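You operate a simulated robot arm through the tools that you are given. There is no shell and no other tool. Be economical: measure what you need, move in short steps, check, and stop when the job is done.

You are at the controls of a simulated two-armed robot. One attempt, no reset.

## Task
Set the round sieve on the small tub, tip the scoop on it, hold the tub and shake it through.
Fine: the green-banded tub; the load is damp already, so no dust; the blue scoop goes back; only stones stay on the sieve.

The check looks at the end state, three seconds after you hand in, the way a careful person would. Anything else that was tipped, shoved, dropped, spilled or broken makes it a failure.

## Robot
Two 6-joint arms with two-finger parallel grippers on one trunk, on a base that drives. Base frame: it is fixed to the floor where the robot stands at the start and does not move with it; the origin is under the middle of the robot, x ahead of it, y to its left, z up. Units: cm, degrees, N and s.
The left shoulder is at the start at [6, 18.7, 109.7], the right one opposite. Each reaches about 78.1 cm from its shoulder. Places, roughly: sack lid [40, -10, 80]; tub [125, -25, 0]; tub (46x34x28 cm) [50, -70, 80]. Payload 1.57 kg a hand.
The TCP of each hand is the grasp point between the finger pads, 3 cm short of the fingertips. In the tool frame z runs along the fingers and y along their closing line. Largest opening 11 cm; finger width 2.4, thickness 1.2; the body of the gripper, 4.8 by 11.2 cm, starts 7.8 cm behind the TCP.
Orientation is told as [roll, pitch, yaw] about the base's x, y, z axes, in that order, counted from this pose: with the fingers straight down and closing along the base's y, the tool's x points along the base's -x, its y along +y and its z along -z.

## Interface
- The arms move only by the tool jog_arm. It takes "left_plan", "right_plan" or both (then of equal length, played together; a hand with none holds still); each is text: rows parted by semicolons, each of 6 numbers parted by spaces: the shift along the base's x, y, z in units of 20 mm (1.0 is 20 mm), then the turn, a rotation vector about the base's x, y, z in units of 8 degrees (1.0 is 8 degrees). In form: dx dy dz ax ay az; .... A call has 1 to 20 rows; each row shifts and turns the commanded pose from where the row before left it. "left_fingers" and "right_fingers" are, for a hand that has rows, the gripper command, from -1 (fully open) to 1 (shut), values between in proportion, set as the call begins (left out, the last holds). A call with a number of a shift or a turn outside -1 to 1 is refused whole. Rows are played at 5 a second. More than 5 cm and 8.6 degrees between two rows, or a gripper value outside its range, and nothing of the call is played. Where a pose cannot be reached the arm comes as near as it can. A force on the tool above 40 N (or 10 N above the force at the start of the call, whichever is more), or a blocked arm, ends the call early, and 0.2 s more pass. Each finger travels about 15.3 cm/s and halts on what it meets, pressing with about 26 N; the grip force reading is that of the motor and also rises with nothing between the fingers. The clock runs only during rows and for 0.2 s after the last one: add rows that do not move to give the fingers time. The reply holds the time, the measured pose of the TCP, the force on the tool along the base axes, the opening and the grip force, in the units named above and with some noise, with the torque about the TCP (base axes, N m) and any sound that the robot's microphone picked up.
- Cameras (640 x 400 px; columns grow to the right, rows downward): "scene" is now at [1.12, -2.19, 163.28]; the picture's right is [-0.27, -0.96, 0.00], its down [-0.77, 0.22, -0.60] and it looks along [0.58, -0.16, -0.80] (base axes); focal length 277 px, centre (320, 200). "left" rides on the left gripper at [7, -1.6, -14.1] in its tool frame; the picture's right is [0.23, 0.97, 0.00], its down [-0.86, 0.20, -0.48] and it looks along [-0.47, 0.11, 0.88] (tool axes); focal length 222 px, centre (320, 200). "right" rides on the right gripper at [7, 1.6, -14.1] in its tool frame; the picture's right is [-0.23, 0.97, 0.00], its down [-0.86, -0.20, -0.48] and it looks along [-0.47, -0.11, 0.88] (tool axes); focal length 222 px, centre (320, 200). There is no depth. A picture from a camera that has moved, and an enlarged one, comes with that camera's place and axes in the base frame and with its lens.
- capture(camera): a new picture of that camera. The clock stands still meanwhile.
- lift_body(by): slides the trunk up (or, below 0, down) by that many cm; the arms and the scene camera ride with it, the base frame stays. It gives what a move gives, with no picture.
- base_move(legs): drives the robot by 1 to 6 legs, each [ahead, left, turn to the left] in cm, cm and degrees, along the robot's own axes; the way and the turn of a leg run together, so that a leg with both is an arc; at most 150 cm and 180 degrees a leg. The arms and the cameras ride along, it lands a little off, and it stops where it bumps. It gives what a move gives.
- aim_head(pan, tilt): turns the head with the scene camera to pan (to the left, within 86 degrees either way) and tilt (down, from -29 to 69), counted from straight ahead of the robot. It gives what a move gives.
- inspect(camera, box): a new picture of the part [left, top, right, bottom] of that camera's present view, enlarged. The clock stands still meanwhile.
- sign_off(): hands the job in; it is judged then, once.

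Work in short steps. Places have to be worked out from the pictures, the camera data and where the tool is seen: move nearer, look again, correct. Check each grasp and each placing, and mend what went wrong. You have 120 turns and 92 pictures in all, those below and enlarged ones among them. Open the grippers and draw the arms clear of the work before you hand the job in, unless the task says otherwise; then end with one line.

The tools are called after "Call:" as a command line: name --argument value ..., lists and objects as JSON in quotes. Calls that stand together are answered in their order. jog_arm: Moves the arms, as the interface text tells. Its arguments: {"type":"object","properties":{"left_plan":{"type":"string"},"left_fingers":{"type":"number"},"right_plan":{"type":"string"},"right_fingers":{"type":"number"}},"required":[]} The other tools are called the same way: lift_body (by) slides the trunk up or down; base_move (legs) drives the base; aim_head (pan, tilt) turns the head that bears the scene camera; capture (camera) takes a picture; inspect (camera, box) takes an enlarged picture of a part of a camera's view; sign_off () hands the job in.

At the start:

```text
clock: 0.0
left_position: [40.47, -2.53, 124.57]
left_tool_rot: [-0.1, 0.0, 0.0]
left_force: [0.1, -0.2, 0.1]
left_torque: [0.03, 0.02, 0.0]
left_finger_gap: 11.02
left_grasp_force: 0.0
right_position: [28.99, -34.3, 121.66]
right_tool_rot: [0.0, 0.0, 0.1]
right_force: [-0.6, 0.8, 0.5]
right_torque: [0.03, 0.01, -0.02]
right_finger_gap: 10.99
right_grasp_force: 0.1
trunk travel left (down, up): [-72.5, 26.5]
robot x, y, heading: [0.19, 0.08, 0.1]
head pan, tilt: [-15.9, 53.0]
```

scene: 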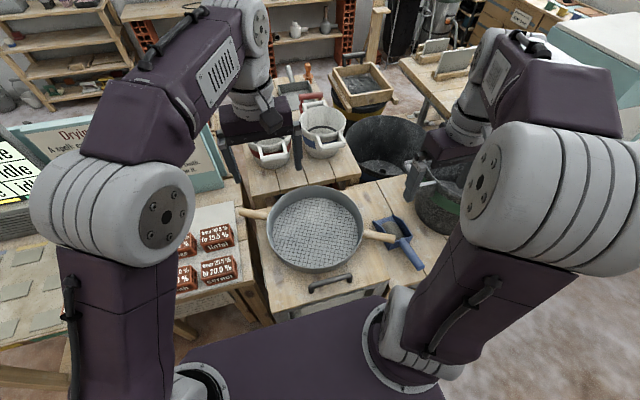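
right: 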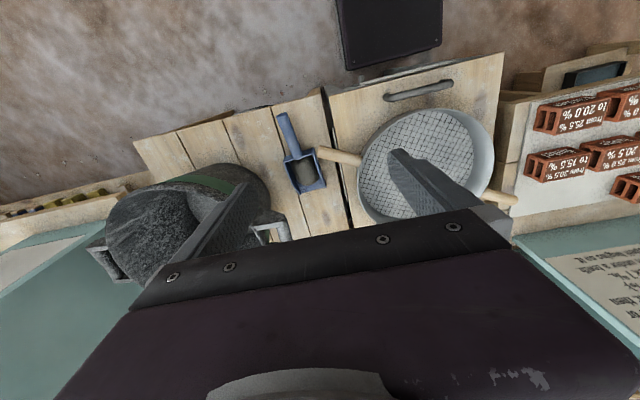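
left: 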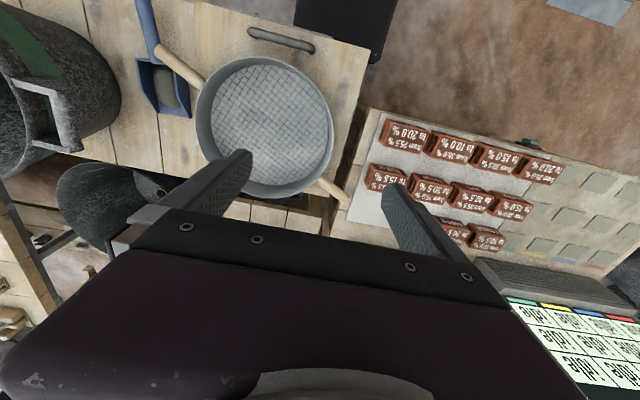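

The sieve seems to lie on the sack lid with the blue scoop beside it, and the green-banded tub is to the right. I'll enlarge the scene to make sure of these.

Call:
inspect --camera "scene" --box '[220, 150, 480, 312]'

Call:
inspect --camera "right" --box '[80, 80, 520, 300]'

Call:
inspect --camera "left" --box '[0, 0, 360, 225]'

```text
2.46 times, centred on (350, 231) of scene
camera zoom: at [1.12, -2.19, 163.28], right [-0.27, -0.96, 0.0], down [-0.77, 0.22, -0.6], along [0.58, -0.16, -0.8], focal length 681 px, centre (246, 124)
```

zoom: 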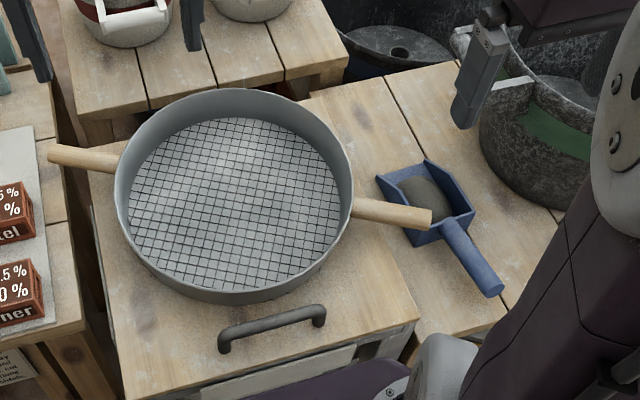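

```text
1.45 times, centred on (300, 190) of right
camera zoom: at [21.97, -32.78, 136.06], right [0.23, 0.97, 0.0], down [0.86, -0.2, 0.48], along [0.47, -0.11, -0.88], focal length 323 px, centre (349, 214)
```

zoom: 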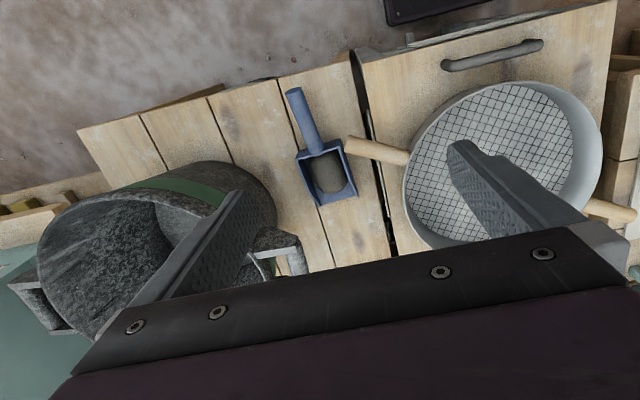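

```text
1.78 times, centred on (180, 112) of left
camera zoom: at [33.52, -3.96, 138.74], right [-0.23, 0.97, 0.0], down [0.86, 0.2, 0.48], along [0.47, 0.11, -0.88], focal length 395 px, centre (569, 356)
```

zoom: 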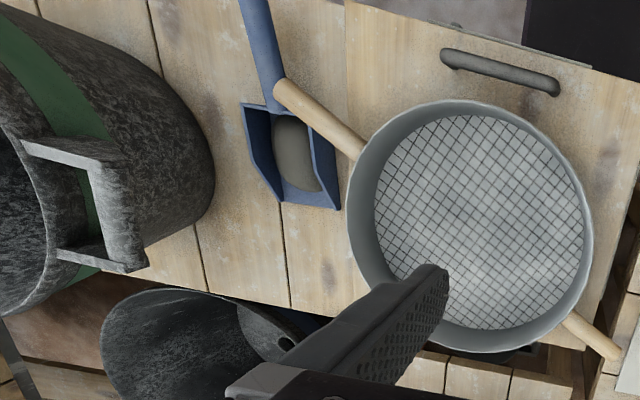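

The scoop holds the damp load, and the sieve's right handle overhangs it. I'll turn the head toward the tub to check its rim, handles and surroundings.

Call:
aim_head --pan -55 --tilt 45

Call:
capture --camera "scene"

```text
clock: 1.1
left_position: [40.57, -2.51, 124.72]
left_tool_rot: [0.0, 0.0, -0.1]
left_force: [0.2, -0.5, 0.3]
left_torque: [0.0, 0.04, -0.01]
left_finger_gap: 10.98
left_grasp_force: 0.0
right_position: [28.86, -34.33, 121.8]
right_tool_rot: [0.1, 0.0, 0.1]
right_force: [0.8, 0.0, 0.2]
right_torque: [0.01, -0.03, 0.01]
right_finger_gap: 11.01
right_grasp_force: 0.2
trunk travel left (down, up): [-72.5, 26.5]
robot x, y, heading: [0.05, -0.24, 0.2]
head pan, tilt: [-55.0, 45.0]
```

```text
85 pictures are left
camera scene: at [-1.34, -6.82, 164.36], right [-0.82, -0.57, 0.0], down [-0.41, 0.58, -0.71], along [0.41, -0.58, -0.71], focal length 277 px, centre (320, 200)
```

scene: 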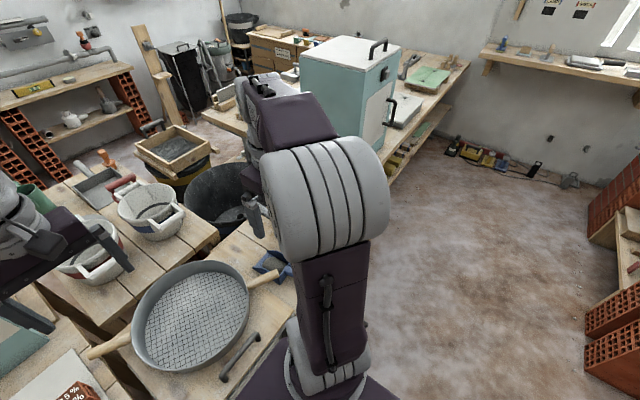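

The right arm hides the tub. I'll carry the right hand sideways toward the tub, staying high, to look at it from above.

Call:
jog_arm --right_plan "-0.5 -1 0.5 0 0 0; -0.5 -1 0.5 0 0 0; -0.5 -1 0.5 0 0 0; -0.5 -1 0.5 0 0 0; 0 -1 0.5 0 0 0; 0 -1 0.5 0 0 0; 0 -1 0.5 0 0 0; 0 -1 0.5 0 0 0; 0 -1 0.5 0 0 0; 0 -1 0.5 0 0 0; 0 -1 0 0 0 0; 0 -1 0 0 0 0"

Call:
capture --camera "right"

Call:
capture --camera "scene"

```text
clock: 3.7
left_position: [40.58, -2.55, 124.65]
left_tool_rot: [-0.1, -0.1, 0.1]
left_force: [-0.8, -0.3, 0.7]
left_torque: [0.06, -0.04, 0.02]
left_finger_gap: 11.0
left_grasp_force: 0.0
right_position: [24.22, -55.79, 129.88]
right_tool_rot: [-0.1, 0.0, 0.1]
right_force: [0.6, -0.3, -0.2]
right_torque: [0.02, -0.04, 0.01]
right_finger_gap: 10.99
right_grasp_force: 0.0
right hand out of reach, approached as far as the arm can: row 10, 11, 12
trunk travel left (down, up): [-72.5, 26.5]
robot x, y, heading: [0.07, -0.07, 0.2]
head pan, tilt: [-55.0, 45.0]
```

```text
84 pictures are left
camera right: at [17.2, -54.28, 144.19], right [0.23, 0.97, 0.0], down [0.85, -0.2, 0.48], along [0.47, -0.11, -0.88], focal length 222 px, centre (320, 200)
```

right: 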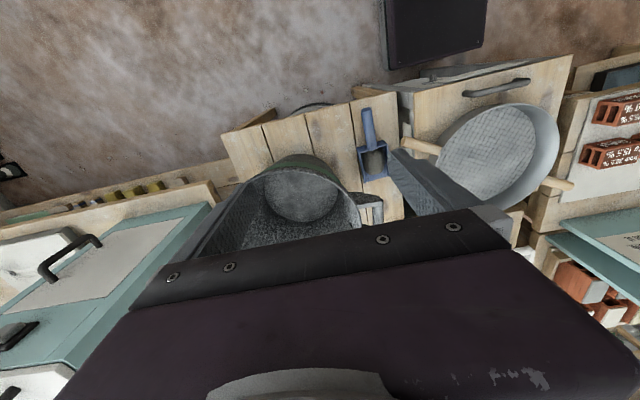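

```text
83 pictures are left
camera scene: at [-1.34, -6.87, 164.36], right [-0.82, -0.57, 0.0], down [-0.41, 0.58, -0.71], along [0.41, -0.58, -0.71], focal length 277 px, centre (320, 200)
```

scene: 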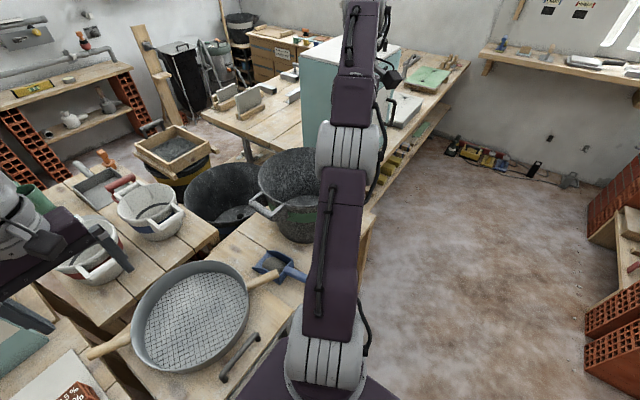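

The tub stands on the bench just beyond the scoop, at the edge of reach, so I'll drive right to get sieve and tub both in front of me. First I'll pull the right hand back in so it clears the teal cabinet.

Call:
jog_arm --right_plan "0 1 0 0 0 0; 0 1 0 0 0 0; 0 1 0 0 0 0; 0 1 0 0 0 0; 0 1 0 0 0 0; 0 1 0 0 0 0; 0 1 0 0 0 0; 0 1 0 0 0 0; 0 1 0 0 0 0; 0 1 0 0 0 0"

Call:
base_move --legs '[[0, -35, 0]]'

Call:
aim_head --pan -5 --tilt 55

Call:
capture --camera "scene"

Call:
capture --camera "right"

Call:
capture --camera "left"

```text
clock: 5.9
left_position: [40.5, -2.27, 124.72]
left_tool_rot: [-0.2, 0.0, 0.0]
left_force: [0.0, 0.7, -0.1]
left_torque: [-0.05, 0.02, -0.02]
left_finger_gap: 11.02
left_grasp_force: 0.2
right_position: [24.13, -35.62, 130.06]
right_tool_rot: [-0.2, 0.0, 0.0]
right_force: [-0.2, 0.0, 0.1]
right_torque: [-0.05, 0.01, -0.05]
right_finger_gap: 10.98
right_grasp_force: 0.0
trunk travel left (down, up): [-72.5, 26.5]
robot x, y, heading: [-0.22, 0.09, 0.3]
head pan, tilt: [-55.0, 45.0]
```

```text
clock: 8.1
left_position: [40.58, -37.15, 124.6]
left_tool_rot: [-0.2, 0.1, 0.2]
left_force: [-0.1, -0.1, -1.0]
left_torque: [-0.01, -0.02, 0.01]
left_finger_gap: 11.01
left_grasp_force: 0.1
right_position: [24.22, -70.57, 130.01]
right_tool_rot: [-0.1, 0.0, 0.1]
right_force: [0.3, -0.5, -0.6]
right_torque: [-0.02, 0.01, 0.0]
right_finger_gap: 11.01
right_grasp_force: 0.0
trunk travel left (down, up): [-72.5, 26.5]
robot x, y, heading: [-0.11, -34.48, 0.4]
head pan, tilt: [-55.0, 45.0]
```

```text
clock: 9.3
left_position: [40.61, -37.13, 124.56]
left_tool_rot: [-0.1, 0.1, 0.3]
left_force: [0.5, 0.4, 0.3]
left_torque: [-0.02, -0.01, 0.01]
left_finger_gap: 11.01
left_grasp_force: 0.1
right_position: [24.29, -70.64, 129.94]
right_tool_rot: [0.0, 0.0, 0.3]
right_force: [0.9, 0.7, 0.5]
right_torque: [0.01, 0.02, 0.0]
right_finger_gap: 11.02
right_grasp_force: 0.1
trunk travel left (down, up): [-72.5, 26.5]
robot x, y, heading: [-0.13, -34.91, 0.1]
head pan, tilt: [-5.0, 55.0]
```

```text
82 pictures are left
camera scene: at [1.24, -35.73, 163.02], right [-0.08, -1.0, 0.0], down [-0.82, 0.07, -0.57], along [0.57, -0.05, -0.82], focal length 277 px, centre (320, 200)
```

scene: 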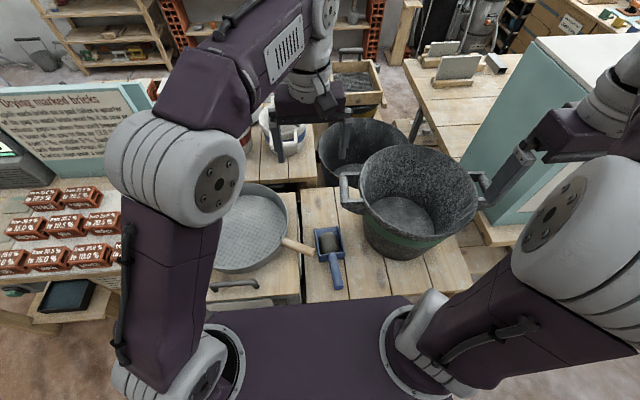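

```text
81 pictures are left
camera right: at [17.33, -69.07, 144.25], right [0.22, 0.97, 0.0], down [0.86, -0.2, 0.48], along [0.47, -0.11, -0.88], focal length 222 px, centre (320, 200)
```

right: 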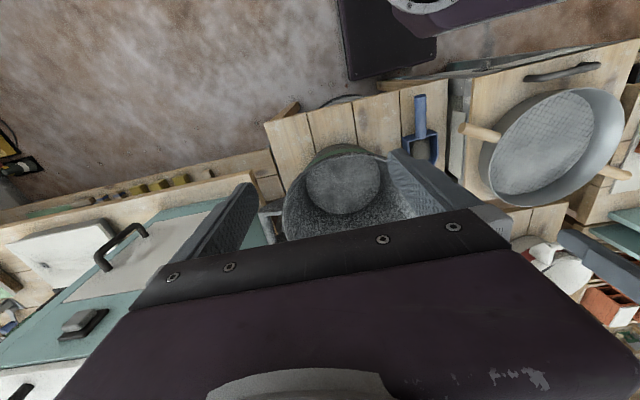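

```text
80 pictures are left
camera left: at [33.59, -38.77, 138.74], right [-0.23, 0.97, 0.0], down [0.85, 0.2, 0.48], along [0.47, 0.11, -0.88], focal length 222 px, centre (320, 200)
```

left: 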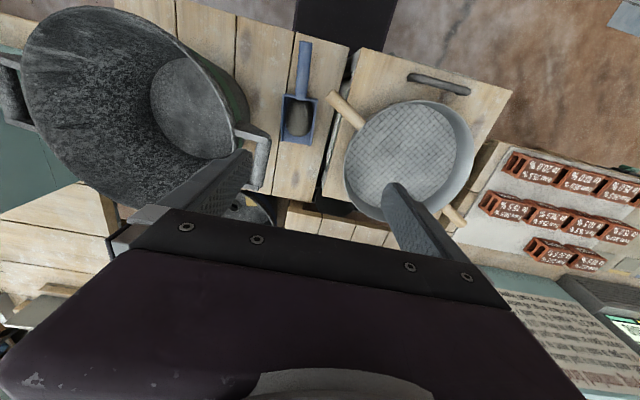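

Both are now in front of me. I'll enlarge the tub in all three cameras to triangulate its rim and handles.

Call:
inspect --camera "scene" --box '[290, 110, 530, 310]'

Call:
inspect --camera "right" --box '[240, 70, 640, 270]'

Call:
inspect --camera "left" --box '[0, 0, 320, 220]'

```text
2.00 times, centred on (410, 210) of scene
camera zoom: at [1.24, -35.73, 163.02], right [-0.08, -1.0, 0.0], down [-0.82, 0.07, -0.57], along [0.57, -0.05, -0.82], focal length 553 px, centre (140, 180)
```

zoom: 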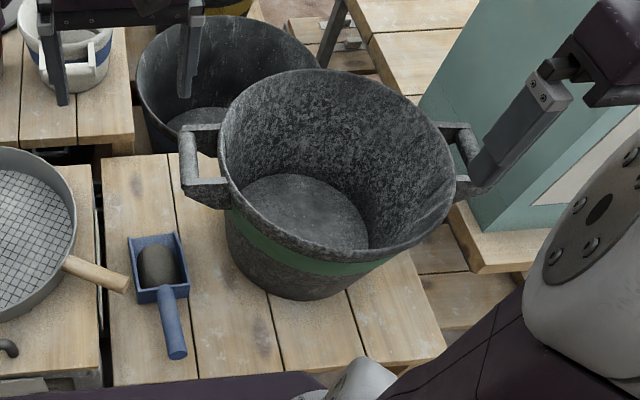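

```text
1.60 times, centred on (440, 170) of right
camera zoom: at [17.33, -69.07, 144.25], right [0.22, 0.97, 0.0], down [0.86, -0.2, 0.48], along [0.47, -0.11, -0.88], focal length 355 px, centre (128, 248)
```

zoom: 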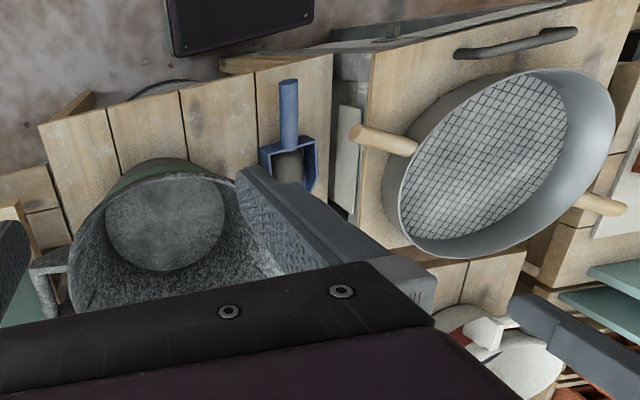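

```text
1.82 times, centred on (160, 110) of left
camera zoom: at [33.59, -38.77, 138.74], right [-0.23, 0.97, 0.0], down [0.85, 0.2, 0.48], along [0.47, 0.11, -0.88], focal length 404 px, centre (611, 364)
```

zoom: 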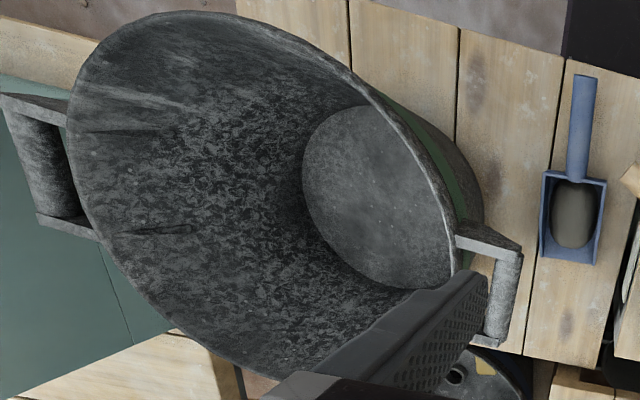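

The tub's rim centre is about (50, -69), z 97, about 34 cm across, with its loop handles at y -46 and -92. The sieve is about 30 cm across, its handle axis about 28° off y, at z 87. I'll drive back, lift it with both hands by its handles and carry it over without turning it.

Call:
base_move --legs '[[0, 35, 0]]'

Call:
jog_arm --left_plan "0.825 0.365 -0.85 0 0 0.775; 0.825 0.365 -0.85 0 0 0.775; 0.825 0.365 -0.85 0 0 0.775; 0.825 0.365 -0.85 0 0 0.775; 0.825 0.365 -0.85 0 0 0.775; 0.825 0.365 -0.85 0 0 0.775; 0.825 0.365 -0.85 0 0 0.775; 0.825 0.365 -0.85 0 0 0.775; 0.825 0.365 -0.85 0 0 0.775; 0.825 0.365 -0.85 0 0 0.775" --right_plan "0.69 0.2 -1 0 0 0.775; 0.69 0.2 -1 0 0 0.775; 0.69 0.2 -1 0 0 0.775; 0.69 0.2 -1 0 0 0.775; 0.69 0.2 -1 0 0 0.775; 0.69 0.2 -1 0 0 0.775; 0.69 0.2 -1 0 0 0.775; 0.69 0.2 -1 0 0 0.775; 0.69 0.2 -1 0 0 0.775; 0.69 0.2 -1 0 0 0.775"

Call:
aim_head --pan -15 --tilt 55

Call:
capture --camera "scene"

Call:
capture --camera "right"

Call:
capture --camera "left"

```text
clock: 11.6
left_position: [40.49, -2.38, 124.55]
left_tool_rot: [-0.1, 0.0, 0.1]
left_force: [0.0, -0.7, -0.2]
left_torque: [0.0, 0.03, -0.02]
left_finger_gap: 10.99
left_grasp_force: 0.0
right_position: [24.08, -35.72, 129.86]
right_tool_rot: [0.0, 0.1, 0.2]
right_force: [0.4, 0.2, -0.1]
right_torque: [0.02, -0.03, 0.01]
right_finger_gap: 10.98
right_grasp_force: 0.1
trunk travel left (down, up): [-72.5, 26.5]
robot x, y, heading: [-0.1, 0.54, -0.1]
head pan, tilt: [-5.0, 55.0]
```

```text
clock: 13.8
left_position: [57.08, 5.33, 107.5]
left_tool_rot: [-0.1, 0.0, 62.2]
left_force: [0.3, 0.1, -0.3]
left_torque: [0.0, 0.03, 0.01]
left_finger_gap: 10.98
left_grasp_force: 0.1
right_position: [38.26, -31.51, 109.72]
right_tool_rot: [0.1, 0.1, 62.1]
right_force: [0.5, 0.0, -0.3]
right_torque: [0.02, 0.01, -0.01]
right_finger_gap: 11.0
right_grasp_force: 0.0
trunk travel left (down, up): [-72.5, 26.5]
robot x, y, heading: [0.33, 0.29, 0.1]
head pan, tilt: [-5.0, 55.0]
```

```text
clock: 14.5
left_position: [56.89, 5.28, 107.59]
left_tool_rot: [0.0, 0.0, 62.1]
left_force: [0.3, 0.3, 0.6]
left_torque: [0.01, 0.01, 0.0]
left_finger_gap: 10.99
left_grasp_force: 0.1
right_position: [38.07, -31.44, 109.86]
right_tool_rot: [0.0, -0.1, 62.1]
right_force: [0.0, 0.5, -0.8]
right_torque: [-0.01, 0.02, 0.03]
right_finger_gap: 11.0
right_grasp_force: 0.0
trunk travel left (down, up): [-72.5, 26.5]
robot x, y, heading: [0.04, 0.35, 0.1]
head pan, tilt: [-15.0, 55.0]
```

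```text
76 pictures are left
camera scene: at [0.89, -1.81, 163.02], right [-0.26, -0.97, 0.0], down [-0.79, 0.21, -0.57], along [0.55, -0.15, -0.82], focal length 277 px, centre (320, 200)
```

scene: 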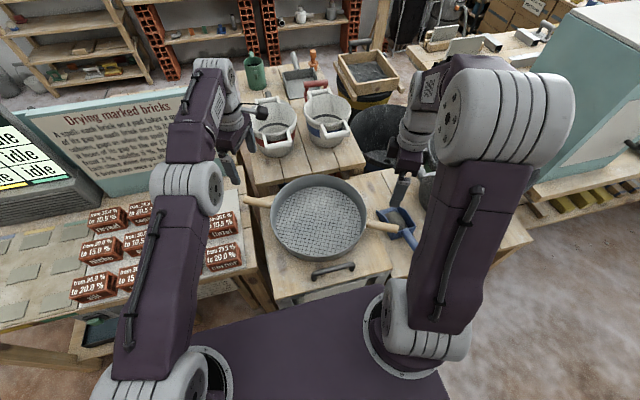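

```text
75 pictures are left
camera right: at [33.36, -37.03, 124.21], right [-0.75, 0.66, 0.0], down [0.58, 0.66, 0.48], along [0.31, 0.36, -0.88], focal length 222 px, centre (320, 200)
```

right: 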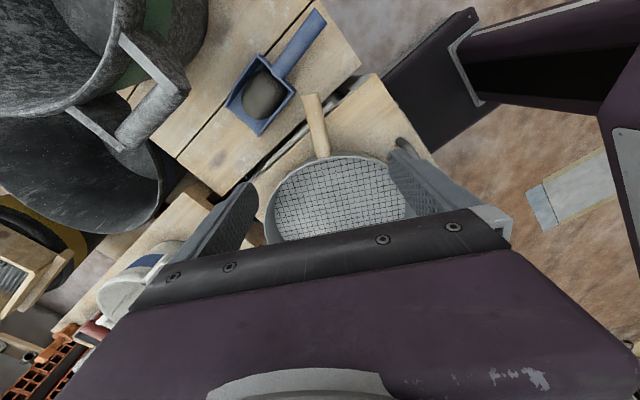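

```text
74 pictures are left
camera left: at [54.89, -1.55, 121.75], right [-0.97, 0.26, 0.0], down [0.22, 0.85, 0.48], along [0.12, 0.46, -0.88], focal length 222 px, centre (320, 200)
```

left: 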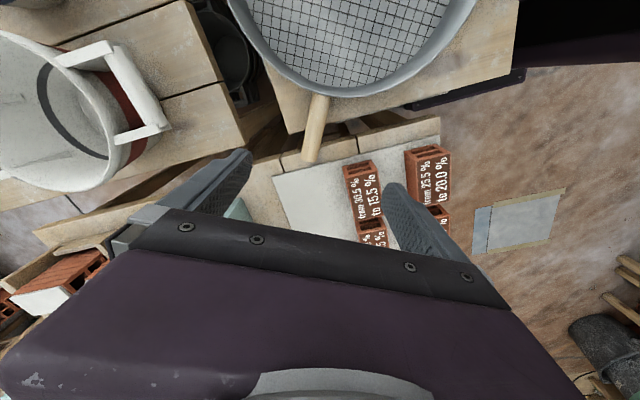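

Both views agree: handle midpoints at about (57.5, 5) and (38, -32), z about 87. I'll lower both hands, open, to straddle the handles.

Call:
jog_arm --left_plan "0.03 -0.02 -0.845 0 0 0; 0.03 -0.02 -0.845 0 0 0; 0.03 -0.02 -0.845 0 0 0; 0.03 -0.02 -0.845 0 0 0; 0.03 -0.02 -0.845 0 0 0; 0.03 -0.02 -0.845 0 0 0; 0.03 -0.02 -0.845 0 0 0; 0.03 -0.02 -0.845 0 0 0; 0.03 -0.02 -0.845 0 0 0; 0 0 -0.845 0 0 0; 0 0 -0.845 0 0 0; 0 0 -0.845 0 0 0" --right_plan "0 -0.03 -0.938 0 0 0; 0 -0.03 -0.938 0 0 0; 0 -0.03 -0.938 0 0 0; 0 -0.03 -0.938 0 0 0; 0 -0.03 -0.938 0 0 0; 0 -0.03 -0.938 0 0 0; 0 -0.03 -0.938 0 0 0; 0 -0.03 -0.938 0 0 0; 0 -0.03 -0.938 0 0 0; 0 0 -0.938 0 0 0; 0 0 -0.938 0 0 0; 0 0 -0.938 0 0 0"

Call:
capture --camera "right"

Call:
capture --camera "left"

Call:
inspect --camera "scene" --box '[210, 150, 450, 300]'

```text
clock: 17.1
left_position: [57.67, 4.76, 87.23]
left_tool_rot: [-0.1, 0.0, 62.1]
left_force: [0.7, -0.7, -1.1]
left_torque: [0.05, 0.02, 0.0]
left_finger_gap: 11.01
left_grasp_force: 0.0
right_position: [38.06, -32.06, 87.29]
right_tool_rot: [-0.1, -0.1, 62.1]
right_force: [0.8, -0.3, -0.6]
right_torque: [-0.01, -0.03, -0.02]
right_finger_gap: 11.03
right_grasp_force: 0.2
trunk travel left (down, up): [-72.5, 26.5]
robot x, y, heading: [-0.21, 0.48, 0.1]
head pan, tilt: [-15.0, 55.0]
```

```text
73 pictures are left
camera right: at [33.37, -37.47, 101.57], right [-0.75, 0.66, 0.0], down [0.58, 0.66, 0.48], along [0.31, 0.36, -0.88], focal length 222 px, centre (320, 200)
```

right: 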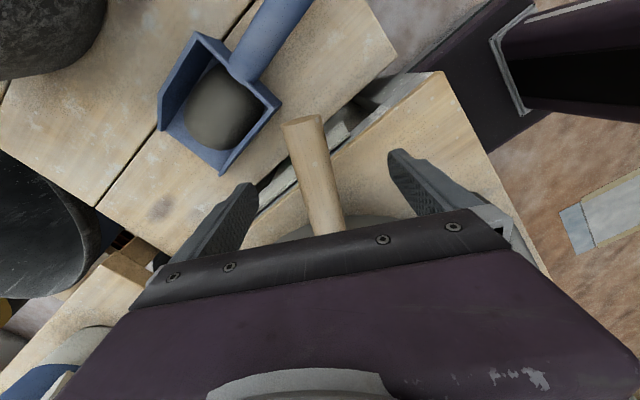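

```text
72 pictures are left
camera left: at [55.71, -2.06, 101.43], right [-0.97, 0.26, 0.0], down [0.22, 0.85, 0.48], along [0.12, 0.46, -0.88], focal length 222 px, centre (320, 200)
```

left: 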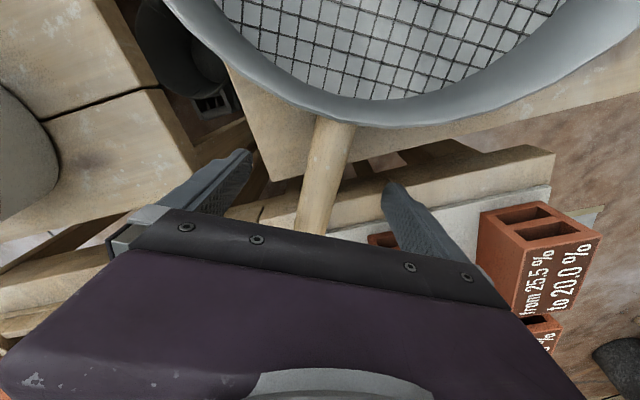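

```text
2.67 times, centred on (330, 225) of scene
camera zoom: at [1.02, -1.84, 163.02], right [-0.26, -0.97, 0.0], down [-0.79, 0.21, -0.57], along [0.55, -0.15, -0.82], focal length 738 px, centre (293, 133)
```

zoom: 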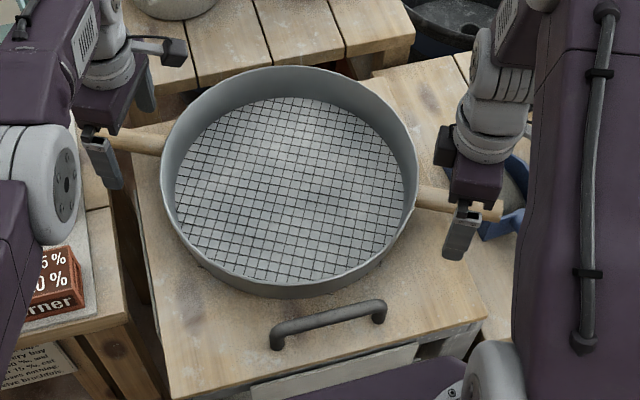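

Both handles sit centred between the fingers, at the right height. I'll close both grippers.

Call:
jog_arm --left_plan "0 0 0 0 0 0; 0 0 0 0 0 0; 0 0 0 0 0 0; 0 0 0 0 0 0" --right_plan "0 0 0 0 0 0; 0 0 0 0 0 0; 0 0 0 0 0 0; 0 0 0 0 0 0" --left_fingers 1 --right_fingers 1

Call:
jog_arm --left_plan "0 0 0.5 0 0 0; 0 0 0.5 0 0 0; 0 0 0.5 0 0 0; 0 0 0.5 0 0 0" --right_plan "0 0 0.5 0 0 0; 0 0 0.5 0 0 0; 0 0 0.5 0 0 0; 0 0 0.5 0 0 0"

Call:
capture --camera "scene"

```text
clock: 18.1
left_position: [57.48, 4.76, 87.36]
left_tool_rot: [-0.2, -0.1, 62.2]
left_force: [-1.9, 0.6, 0.8]
left_torque: [0.1, 0.06, -0.19]
left_finger_gap: 2.77
left_grasp_force: 26.9
right_position: [37.94, -31.92, 87.2]
right_tool_rot: [0.1, 0.0, 62.0]
right_force: [1.3, 0.3, 0.1]
right_torque: [-0.01, -0.02, -0.18]
right_finger_gap: 2.77
right_grasp_force: 26.0
trunk travel left (down, up): [-72.5, 26.5]
robot x, y, heading: [-0.21, -0.01, -0.1]
head pan, tilt: [-15.0, 55.0]
```

```text
clock: 19.1
left_position: [57.41, 4.83, 91.46]
left_tool_rot: [-0.1, 0.1, 62.1]
left_force: [-0.3, -0.3, 0.3]
left_torque: [0.03, -0.03, 0.03]
left_finger_gap: 0.02
left_grasp_force: 21.0
right_position: [38.05, -31.99, 91.43]
right_tool_rot: [0.0, 0.0, 62.1]
right_force: [0.6, -0.4, -4.2]
right_torque: [-0.71, 0.34, 0.05]
right_finger_gap: 2.74
right_grasp_force: 26.3
trunk travel left (down, up): [-72.5, 26.5]
robot x, y, heading: [-0.49, 0.26, 0.2]
head pan, tilt: [-15.0, 55.0]
```

```text
70 pictures are left
camera scene: at [0.94, -1.81, 163.01], right [-0.26, -0.97, 0.0], down [-0.79, 0.21, -0.57], along [0.55, -0.15, -0.82], focal length 277 px, centre (320, 200)
```

scene: 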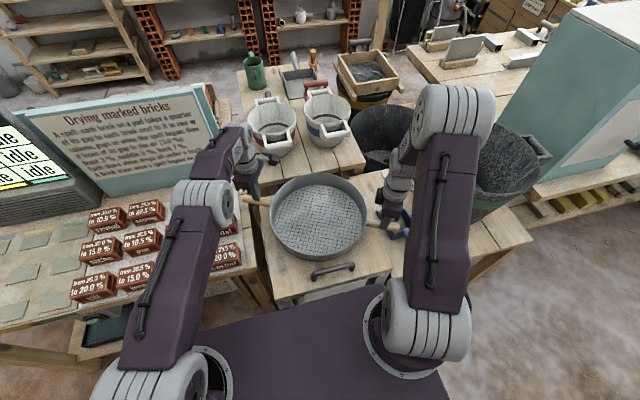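

The left fingers slipped up off the handle, so that handle sits lower than I thought; the right hand still holds. I'll lower the right hand back 4 cm, open the left and look.

Call:
jog_arm --right_plan "0 0 -0.5 0 0 0; 0 0 -0.5 0 0 0; 0 0 -0.5 0 0 0; 0 0 -0.5 0 0 0" --left_plan "0 0 0 0 0 0; 0 0 0 0 0 0; 0 0 0 0 0 0; 0 0 0 0 0 0" --left_fingers -1

Call:
capture --camera "left"

Call:
capture --camera "right"

```text
clock: 20.1
left_position: [57.31, 4.73, 91.7]
left_tool_rot: [-0.2, 0.0, 62.1]
left_force: [0.7, 0.0, -0.8]
left_torque: [-0.01, -0.01, -0.01]
left_finger_gap: 10.99
left_grasp_force: 0.0
right_position: [37.82, -32.05, 87.42]
right_tool_rot: [-0.3, 0.0, 62.0]
right_force: [-1.4, -5.0, 19.1]
right_torque: [0.32, -0.23, -0.05]
right_finger_gap: 2.77
right_grasp_force: 25.6
trunk travel left (down, up): [-72.5, 26.5]
robot x, y, heading: [-0.02, 0.51, -0.2]
head pan, tilt: [-15.0, 55.0]
```

```text
69 pictures are left
camera left: at [55.34, -2.01, 105.67], right [-0.97, 0.26, 0.0], down [0.22, 0.85, 0.48], along [0.13, 0.46, -0.88], focal length 222 px, centre (320, 200)
```

left: 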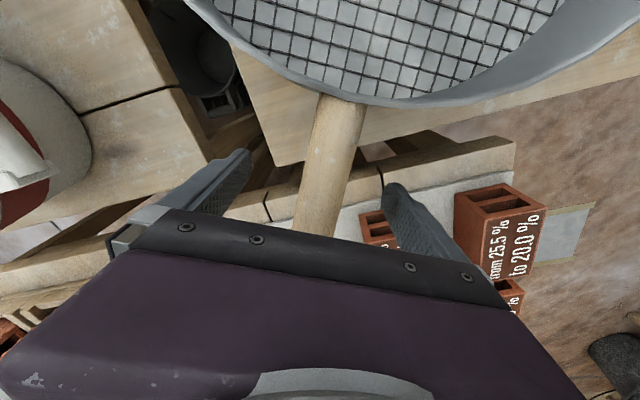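

```text
68 pictures are left
camera right: at [33.15, -37.55, 101.69], right [-0.75, 0.66, 0.0], down [0.57, 0.66, 0.48], along [0.32, 0.36, -0.88], focal length 222 px, centre (320, 200)
```

right: 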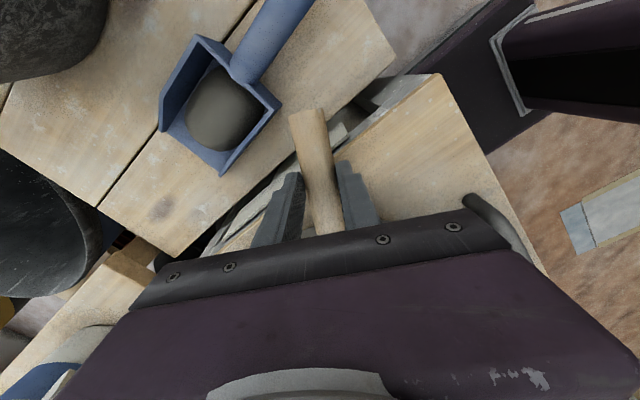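

The left handle now looks higher than before, so the sieve may be tilted. I'll check from the head.

Call:
inspect --camera "scene" --box '[210, 150, 450, 300]'

```text
2.67 times, centred on (330, 225) of scene
camera zoom: at [0.57, -1.76, 163.02], right [-0.26, -0.97, 0.0], down [-0.79, 0.21, -0.58], along [0.56, -0.15, -0.82], focal length 738 px, centre (293, 133)
```

zoom: 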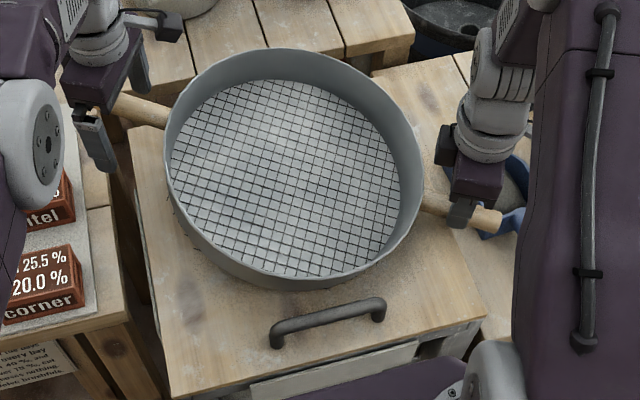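

The sieve is tilted by roughly 13°, left side up, held so by the right grip. I'll ease the right hand up 0.6 cm and turn it back 13° about the closing axis to lay the sieve flat.

Call:
jog_arm --right_plan "0 0 0.3 0 0 0; 0 0 0 -0.44 0.23 0; 0 0 0 -0.44 0.23 0; 0 0 0 -0.44 0.23 0; 0 0 0 0 0 0"

Call:
inspect --camera "scene" --box '[210, 150, 450, 300]'

Call:
capture --camera "left"

```text
clock: 21.3
left_position: [57.42, 4.88, 91.54]
left_tool_rot: [-0.2, 0.1, 62.0]
left_force: [0.3, 0.3, 0.6]
left_torque: [0.01, 0.0, 0.01]
left_finger_gap: 10.97
left_grasp_force: 0.0
right_position: [37.8, -31.9, 88.02]
right_tool_rot: [-0.3, 12.0, 62.1]
right_force: [2.7, 6.8, 15.7]
right_torque: [0.69, -0.3, 0.06]
right_finger_gap: 2.77
right_grasp_force: 26.0
trunk travel left (down, up): [-72.5, 26.5]
robot x, y, heading: [0.04, 0.1, 0.1]
head pan, tilt: [-15.0, 55.0]
```

```text
2.67 times, centred on (330, 225) of scene
camera zoom: at [0.8, -1.53, 163.02], right [-0.26, -0.97, 0.0], down [-0.79, 0.21, -0.57], along [0.56, -0.15, -0.82], focal length 738 px, centre (293, 133)
```

zoom: 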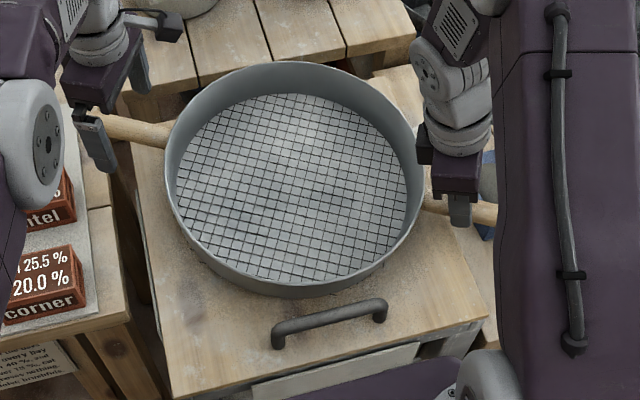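

```text
65 pictures are left
camera left: at [55.49, -1.85, 105.6], right [-0.97, 0.25, 0.0], down [0.22, 0.85, 0.48], along [0.12, 0.46, -0.88], focal length 222 px, centre (320, 200)
```

left: 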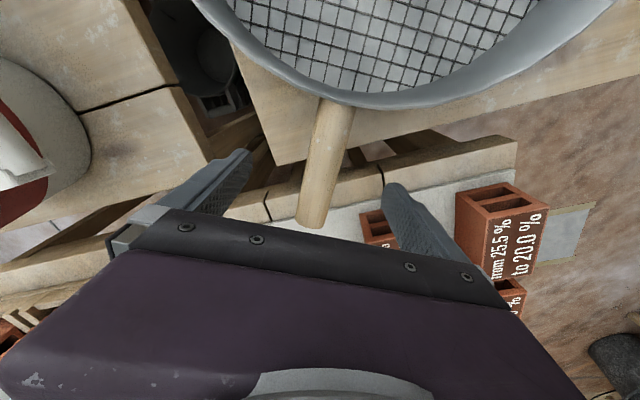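

It is nearly flat again. I'll open the right hand and turn it upright.

Call:
jog_arm --right_plan "0 0 0 0 0 0; 0 0 0 0 0 0; 0 0 0 0 0 0; 0 0 0 0.44 -0.23 0; 0 0 0 0.44 -0.23 0; 0 0 0 0.44 -0.23 0; 0 0 0 0 0 0" --right_fingers -1

Call:
capture --camera "left"

Call:
capture --camera "right"

Call:
inspect --camera "scene" --box '[210, 150, 450, 300]'

```text
clock: 22.9
left_position: [57.54, 4.74, 91.32]
left_tool_rot: [-0.1, 0.0, 62.1]
left_force: [-0.2, -0.3, -0.1]
left_torque: [0.0, 0.02, 0.01]
left_finger_gap: 11.01
left_grasp_force: 0.0
right_position: [37.87, -31.97, 87.92]
right_tool_rot: [0.0, 0.0, 62.2]
right_force: [1.1, 0.3, 0.0]
right_torque: [0.04, 0.0, -0.01]
right_finger_gap: 10.99
right_grasp_force: 0.0
trunk travel left (down, up): [-72.5, 26.5]
robot x, y, heading: [0.11, 0.17, 0.4]
head pan, tilt: [-15.0, 55.0]
```

```text
64 pictures are left
camera left: at [55.57, -2.01, 105.54], right [-0.97, 0.26, 0.0], down [0.22, 0.85, 0.48], along [0.12, 0.46, -0.88], focal length 222 px, centre (320, 200)
```

left: 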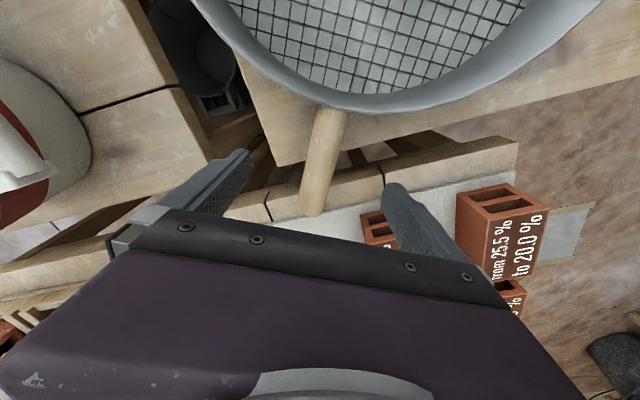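

```text
63 pictures are left
camera right: at [33.2, -37.52, 102.26], right [-0.75, 0.66, 0.0], down [0.58, 0.66, 0.48], along [0.31, 0.36, -0.88], focal length 222 px, centre (320, 200)
```

right: 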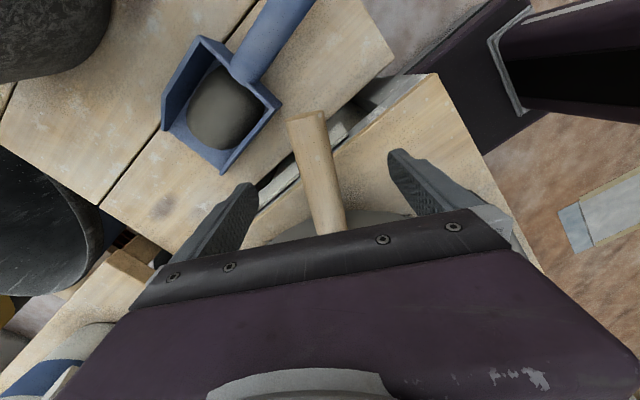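

```text
2.67 times, centred on (330, 225) of scene
camera zoom: at [0.94, -1.78, 163.02], right [-0.26, -0.97, 0.0], down [-0.79, 0.21, -0.57], along [0.55, -0.15, -0.82], focal length 738 px, centre (293, 133)
```

zoom: 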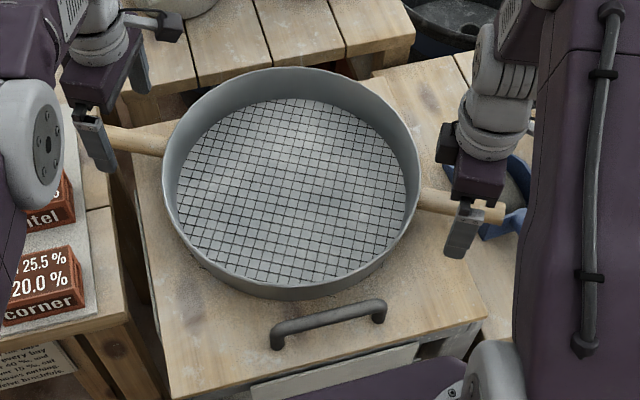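

The sieve is flat and almost where it was. Handle width in pixels against the 2.77 cm gap puts the handles nearer z 85, so I had them in the fingertips. I'll lower to z 85, watching force.

Call:
jog_arm --left_plan "0.05 0.05 -0.8 0 0 0; 0 0 -0.8 0 0 0; 0 0 -0.8 0 0 0; 0 0 -0.4 0 0 0; 0 0 -0.4 0 0 0" --right_plan "0 0 -0.3 0 0 0; 0 0 -0.3 0 0 0; 0 0 -0.3 0 0 0; 0 0 -0.3 0 0 0; 0 0 -0.3 0 0 0"

Call:
capture --camera "left"

Call:
capture --camera "right"

```text
clock: 24.1
left_position: [57.25, 4.96, 85.0]
left_tool_rot: [0.0, 0.0, 62.0]
left_force: [-0.5, 0.8, 1.1]
left_torque: [0.03, 0.0, 0.02]
left_finger_gap: 10.98
left_grasp_force: 0.1
left hand out of reach, approached as far as the arm can: row 4
right_position: [38.04, -32.08, 84.98]
right_tool_rot: [0.0, 0.1, 62.0]
right_force: [0.5, -0.2, -0.3]
right_torque: [-0.03, 0.01, -0.02]
right_finger_gap: 11.03
right_grasp_force: 0.1
trunk travel left (down, up): [-72.5, 26.5]
robot x, y, heading: [0.05, 0.5, 0.3]
head pan, tilt: [-15.0, 55.0]
```

```text
61 pictures are left
camera left: at [55.31, -1.87, 99.13], right [-0.97, 0.26, 0.0], down [0.22, 0.85, 0.48], along [0.12, 0.46, -0.88], focal length 222 px, centre (320, 200)
```

left: 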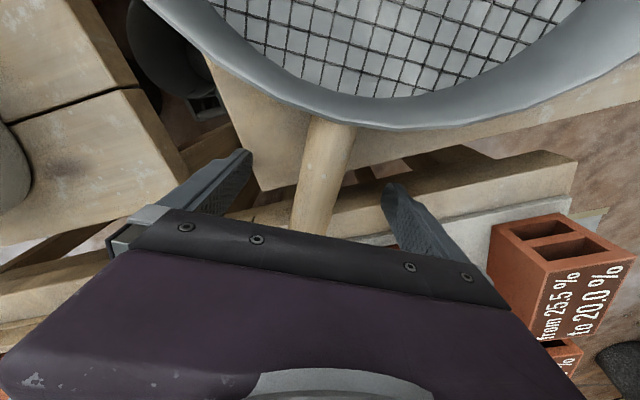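

```text
60 pictures are left
camera right: at [33.31, -37.48, 99.33], right [-0.75, 0.66, 0.0], down [0.58, 0.66, 0.48], along [0.31, 0.36, -0.88], focal length 222 px, centre (320, 200)
```

right: 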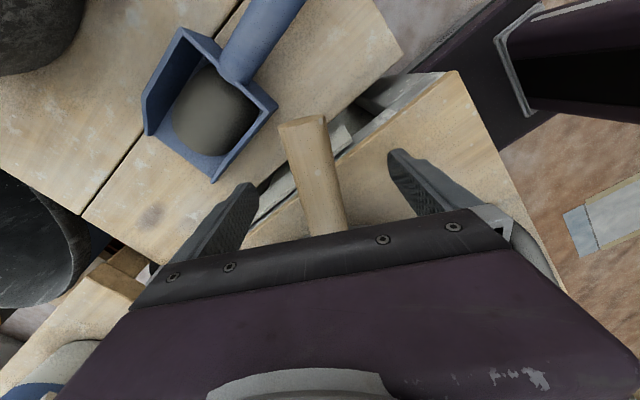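

The left arm is close to its reach limit here. I'll raise both hands 10 cm and drop the trunk 10 cm, which leaves them at the same height with better reach.

Call:
jog_arm --left_plan "0 0 1 0 0 0; 0 0 1 0 0 0; 0 0 1 0 0 0; 0 0 1 0 0 0; 0 0 1 0 0 0" --right_plan "0 0 1 0 0 0; 0 0 1 0 0 0; 0 0 1 0 0 0; 0 0 1 0 0 0; 0 0 1 0 0 0"

Call:
lift_body --by -10

```text
clock: 25.3
left_position: [57.41, 5.01, 94.88]
left_tool_rot: [-0.1, 0.0, 62.2]
left_force: [-0.5, -0.1, -0.2]
left_torque: [0.0, -0.01, -0.01]
left_finger_gap: 10.96
left_grasp_force: 0.0
right_position: [37.85, -32.1, 94.93]
right_tool_rot: [0.1, 0.0, 62.1]
right_force: [-0.5, -0.6, 0.0]
right_torque: [-0.03, -0.03, 0.0]
right_finger_gap: 11.0
right_grasp_force: 0.2
trunk travel left (down, up): [-72.5, 26.5]
robot x, y, heading: [-0.3, 0.25, 0.2]
head pan, tilt: [-15.0, 55.0]
```

```text
clock: 26.6
left_position: [57.41, 5.02, 84.85]
left_tool_rot: [-0.2, 0.1, 62.1]
left_force: [0.5, 0.0, 12.0]
left_torque: [0.53, 0.59, 0.0]
left_finger_gap: 10.97
left_grasp_force: 0.0
right_position: [37.95, -32.17, 84.94]
right_tool_rot: [0.0, 0.0, 62.1]
right_force: [0.4, -0.8, -0.2]
right_torque: [0.0, -0.02, -0.05]
right_finger_gap: 10.99
right_grasp_force: 0.1
trunk travel left (down, up): [-62.5, 36.5]
robot x, y, heading: [0.03, 0.37, 0.1]
head pan, tilt: [-15.0, 55.0]
```

The left hand reads 12 N upward: its -x fingertip touches the board edge below. I'll look at that.

Call:
jog_arm --left_plan "0 0 0.3 0 0 0; 0 -0.3 0.2 0 0 0; 0 0 0 0 0 0"

Call:
capture --camera "scene"

Call:
inspect --camera "left" --box '[120, 60, 520, 310]'

```text
clock: 27.4
left_position: [57.43, 4.42, 85.91]
left_tool_rot: [-0.1, 0.0, 62.1]
left_force: [-0.6, 0.7, -0.4]
left_torque: [-0.02, -0.01, -0.02]
left_finger_gap: 11.01
left_grasp_force: 0.1
right_position: [37.83, -32.17, 84.86]
right_tool_rot: [0.0, 0.1, 62.1]
right_force: [0.7, -0.5, 0.1]
right_torque: [-0.02, 0.03, 0.0]
right_finger_gap: 10.99
right_grasp_force: 0.0
trunk travel left (down, up): [-62.5, 36.5]
robot x, y, heading: [0.18, 0.13, 0.1]
head pan, tilt: [-15.0, 55.0]
```

```text
59 pictures are left
camera scene: at [0.95, -1.8, 153.01], right [-0.26, -0.97, 0.0], down [-0.79, 0.21, -0.57], along [0.55, -0.15, -0.82], focal length 277 px, centre (320, 200)
```

scene: 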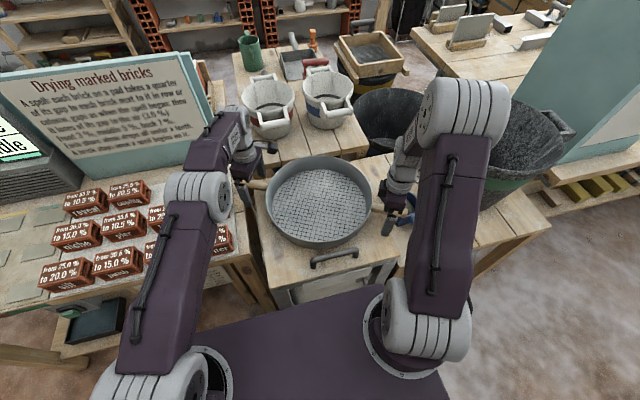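

```text
1.60 times, centred on (320, 185) of left
camera zoom: at [55.56, -2.41, 100.04], right [-0.97, 0.25, 0.0], down [0.22, 0.85, 0.48], along [0.12, 0.46, -0.88], focal length 355 px, centre (320, 224)
```

zoom: 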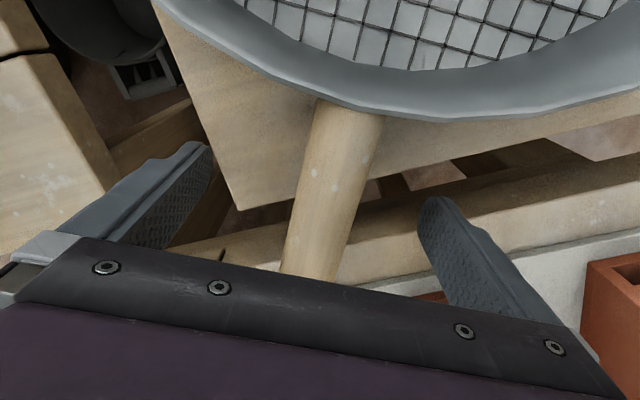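

The handle centre is at about z 85. I'll set the left hand at 85.4, just above the board, and close both hands.

Call:
jog_arm --left_plan "0 0 -0.25 0 0 0; 0 0 0 0 0 0"

Call:
jog_arm --left_plan "0 0 0 0 0 0; 0 0 0 0 0 0; 0 0 0 0 0 0; 0 0 0 0 0 0; 0 0 0 0 0 0" --right_plan "0 0 0 0 0 0; 0 0 0 0 0 0; 0 0 0 0 0 0; 0 0 0 0 0 0; 0 0 0 0 0 0" --left_fingers 1 --right_fingers 1

Call:
jog_arm --left_plan "0 0 0.15 0 0 0; 0 0 0.15 0 0 0; 0 0 0.15 0 0 0; 0 0 0.15 0 0 0; 0 0 0 0 0 0" --right_plan "0 0 0.15 0 0 0; 0 0 0.15 0 0 0; 0 0 0.15 0 0 0; 0 0 0.15 0 0 0; 0 0 0 0 0 0"

Call:
inspect --camera "scene" --box '[210, 130, 450, 280]'

```text
clock: 28.0
left_position: [57.51, 4.39, 85.36]
left_tool_rot: [-0.2, 0.0, 62.1]
left_force: [0.7, 0.5, 0.1]
left_torque: [0.0, 0.01, -0.02]
left_finger_gap: 11.01
left_grasp_force: 0.0
right_position: [38.02, -32.25, 84.83]
right_tool_rot: [0.0, 0.0, 62.2]
right_force: [-0.4, -0.5, 0.6]
right_torque: [0.02, -0.01, -0.05]
right_finger_gap: 10.97
right_grasp_force: 0.1
trunk travel left (down, up): [-62.5, 36.5]
robot x, y, heading: [-0.15, 0.35, 0.2]
head pan, tilt: [-15.0, 55.0]
```

```text
clock: 29.2
left_position: [57.38, 4.42, 85.49]
left_tool_rot: [0.0, 0.0, 62.1]
left_force: [-2.2, 1.1, -0.1]
left_torque: [-0.05, 0.14, -0.22]
left_finger_gap: 2.79
left_grasp_force: 26.3
right_position: [37.91, -32.18, 84.92]
right_tool_rot: [0.1, -0.1, 62.2]
right_force: [0.5, -0.7, 0.7]
right_torque: [-0.07, 0.15, -0.26]
right_finger_gap: 2.77
right_grasp_force: 26.3
trunk travel left (down, up): [-62.5, 36.5]
robot x, y, heading: [-0.15, 0.2, 0.0]
head pan, tilt: [-15.0, 55.0]
```

```text
clock: 30.4
left_position: [57.54, 4.45, 86.59]
left_tool_rot: [-0.1, -0.1, 62.1]
left_force: [3.4, 7.9, -3.6]
left_torque: [0.2, 0.03, 0.03]
left_finger_gap: 2.81
left_grasp_force: 26.3
right_position: [38.12, -32.03, 86.07]
right_tool_rot: [0.1, 0.1, 62.1]
right_force: [-4.7, -6.1, -0.4]
right_torque: [0.47, -0.39, -0.08]
right_finger_gap: 2.81
right_grasp_force: 26.0
trunk travel left (down, up): [-62.5, 36.5]
robot x, y, heading: [-0.13, 0.05, 0.1]
head pan, tilt: [-15.0, 55.0]
```

```text
2.67 times, centred on (330, 205) of scene
camera zoom: at [1.0, -1.84, 153.01], right [-0.26, -0.97, 0.0], down [-0.79, 0.21, -0.57], along [0.55, -0.15, -0.82], focal length 738 px, centre (293, 187)
```

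zoom: 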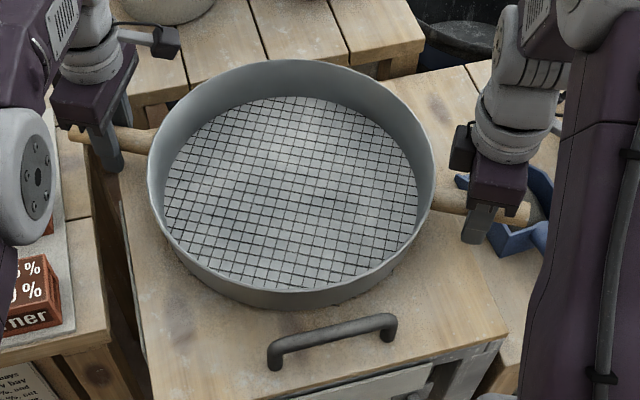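

Both grips hold with the sieve level, and there's a slight squeeze along the handle axis. I'll relieve it by 1 mm and lift 4 cm with the trunk.

Call:
jog_arm --left_plan "0.03 0.06 0 0 0 0; 0 0 0 0 0 0"

Call:
lift_body --by 4

Call:
inspect --camera "scene" --box '[210, 130, 450, 280]'

```text
clock: 31.0
left_position: [57.42, 4.49, 86.74]
left_tool_rot: [-0.1, -0.1, 62.2]
left_force: [-0.4, 1.6, -2.0]
left_torque: [0.56, -0.3, -0.08]
left_finger_gap: 2.77
left_grasp_force: 26.2
right_position: [38.11, -32.25, 86.13]
right_tool_rot: [-0.1, 0.0, 62.1]
right_force: [0.3, -0.4, -1.8]
right_torque: [-0.76, 0.38, -0.1]
right_finger_gap: 2.8
right_grasp_force: 26.3
trunk travel left (down, up): [-62.5, 36.5]
robot x, y, heading: [0.1, -0.05, -0.0]
head pan, tilt: [-15.0, 55.0]
```

```text
clock: 31.9
left_position: [57.47, 4.46, 90.62]
left_tool_rot: [-0.1, 0.1, 62.1]
left_force: [-0.8, -2.4, -0.5]
left_torque: [-0.24, 0.14, -0.08]
left_finger_gap: 2.79
left_grasp_force: 26.2
right_position: [38.06, -32.27, 89.97]
right_tool_rot: [0.0, 0.0, 62.0]
right_force: [1.4, 2.3, -3.3]
right_torque: [-0.21, 0.09, 0.12]
right_finger_gap: 2.82
right_grasp_force: 25.9
trunk travel left (down, up): [-66.5, 32.5]
robot x, y, heading: [-0.09, 0.37, -0.0]
head pan, tilt: [-15.0, 55.0]
```

```text
2.67 times, centred on (330, 205) of scene
camera zoom: at [1.03, -1.84, 157.01], right [-0.26, -0.97, 0.0], down [-0.79, 0.21, -0.57], along [0.55, -0.15, -0.82], focal length 738 px, centre (293, 187)
```

zoom: 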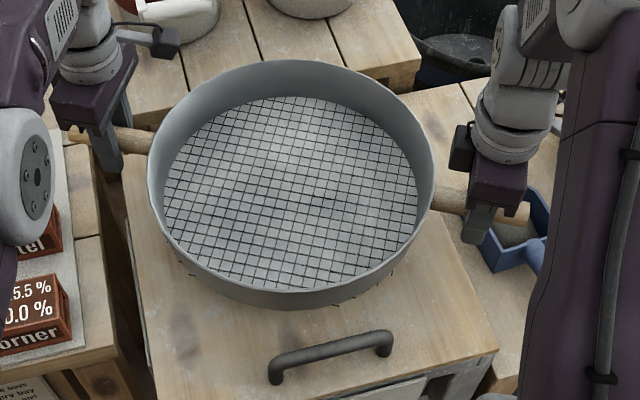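

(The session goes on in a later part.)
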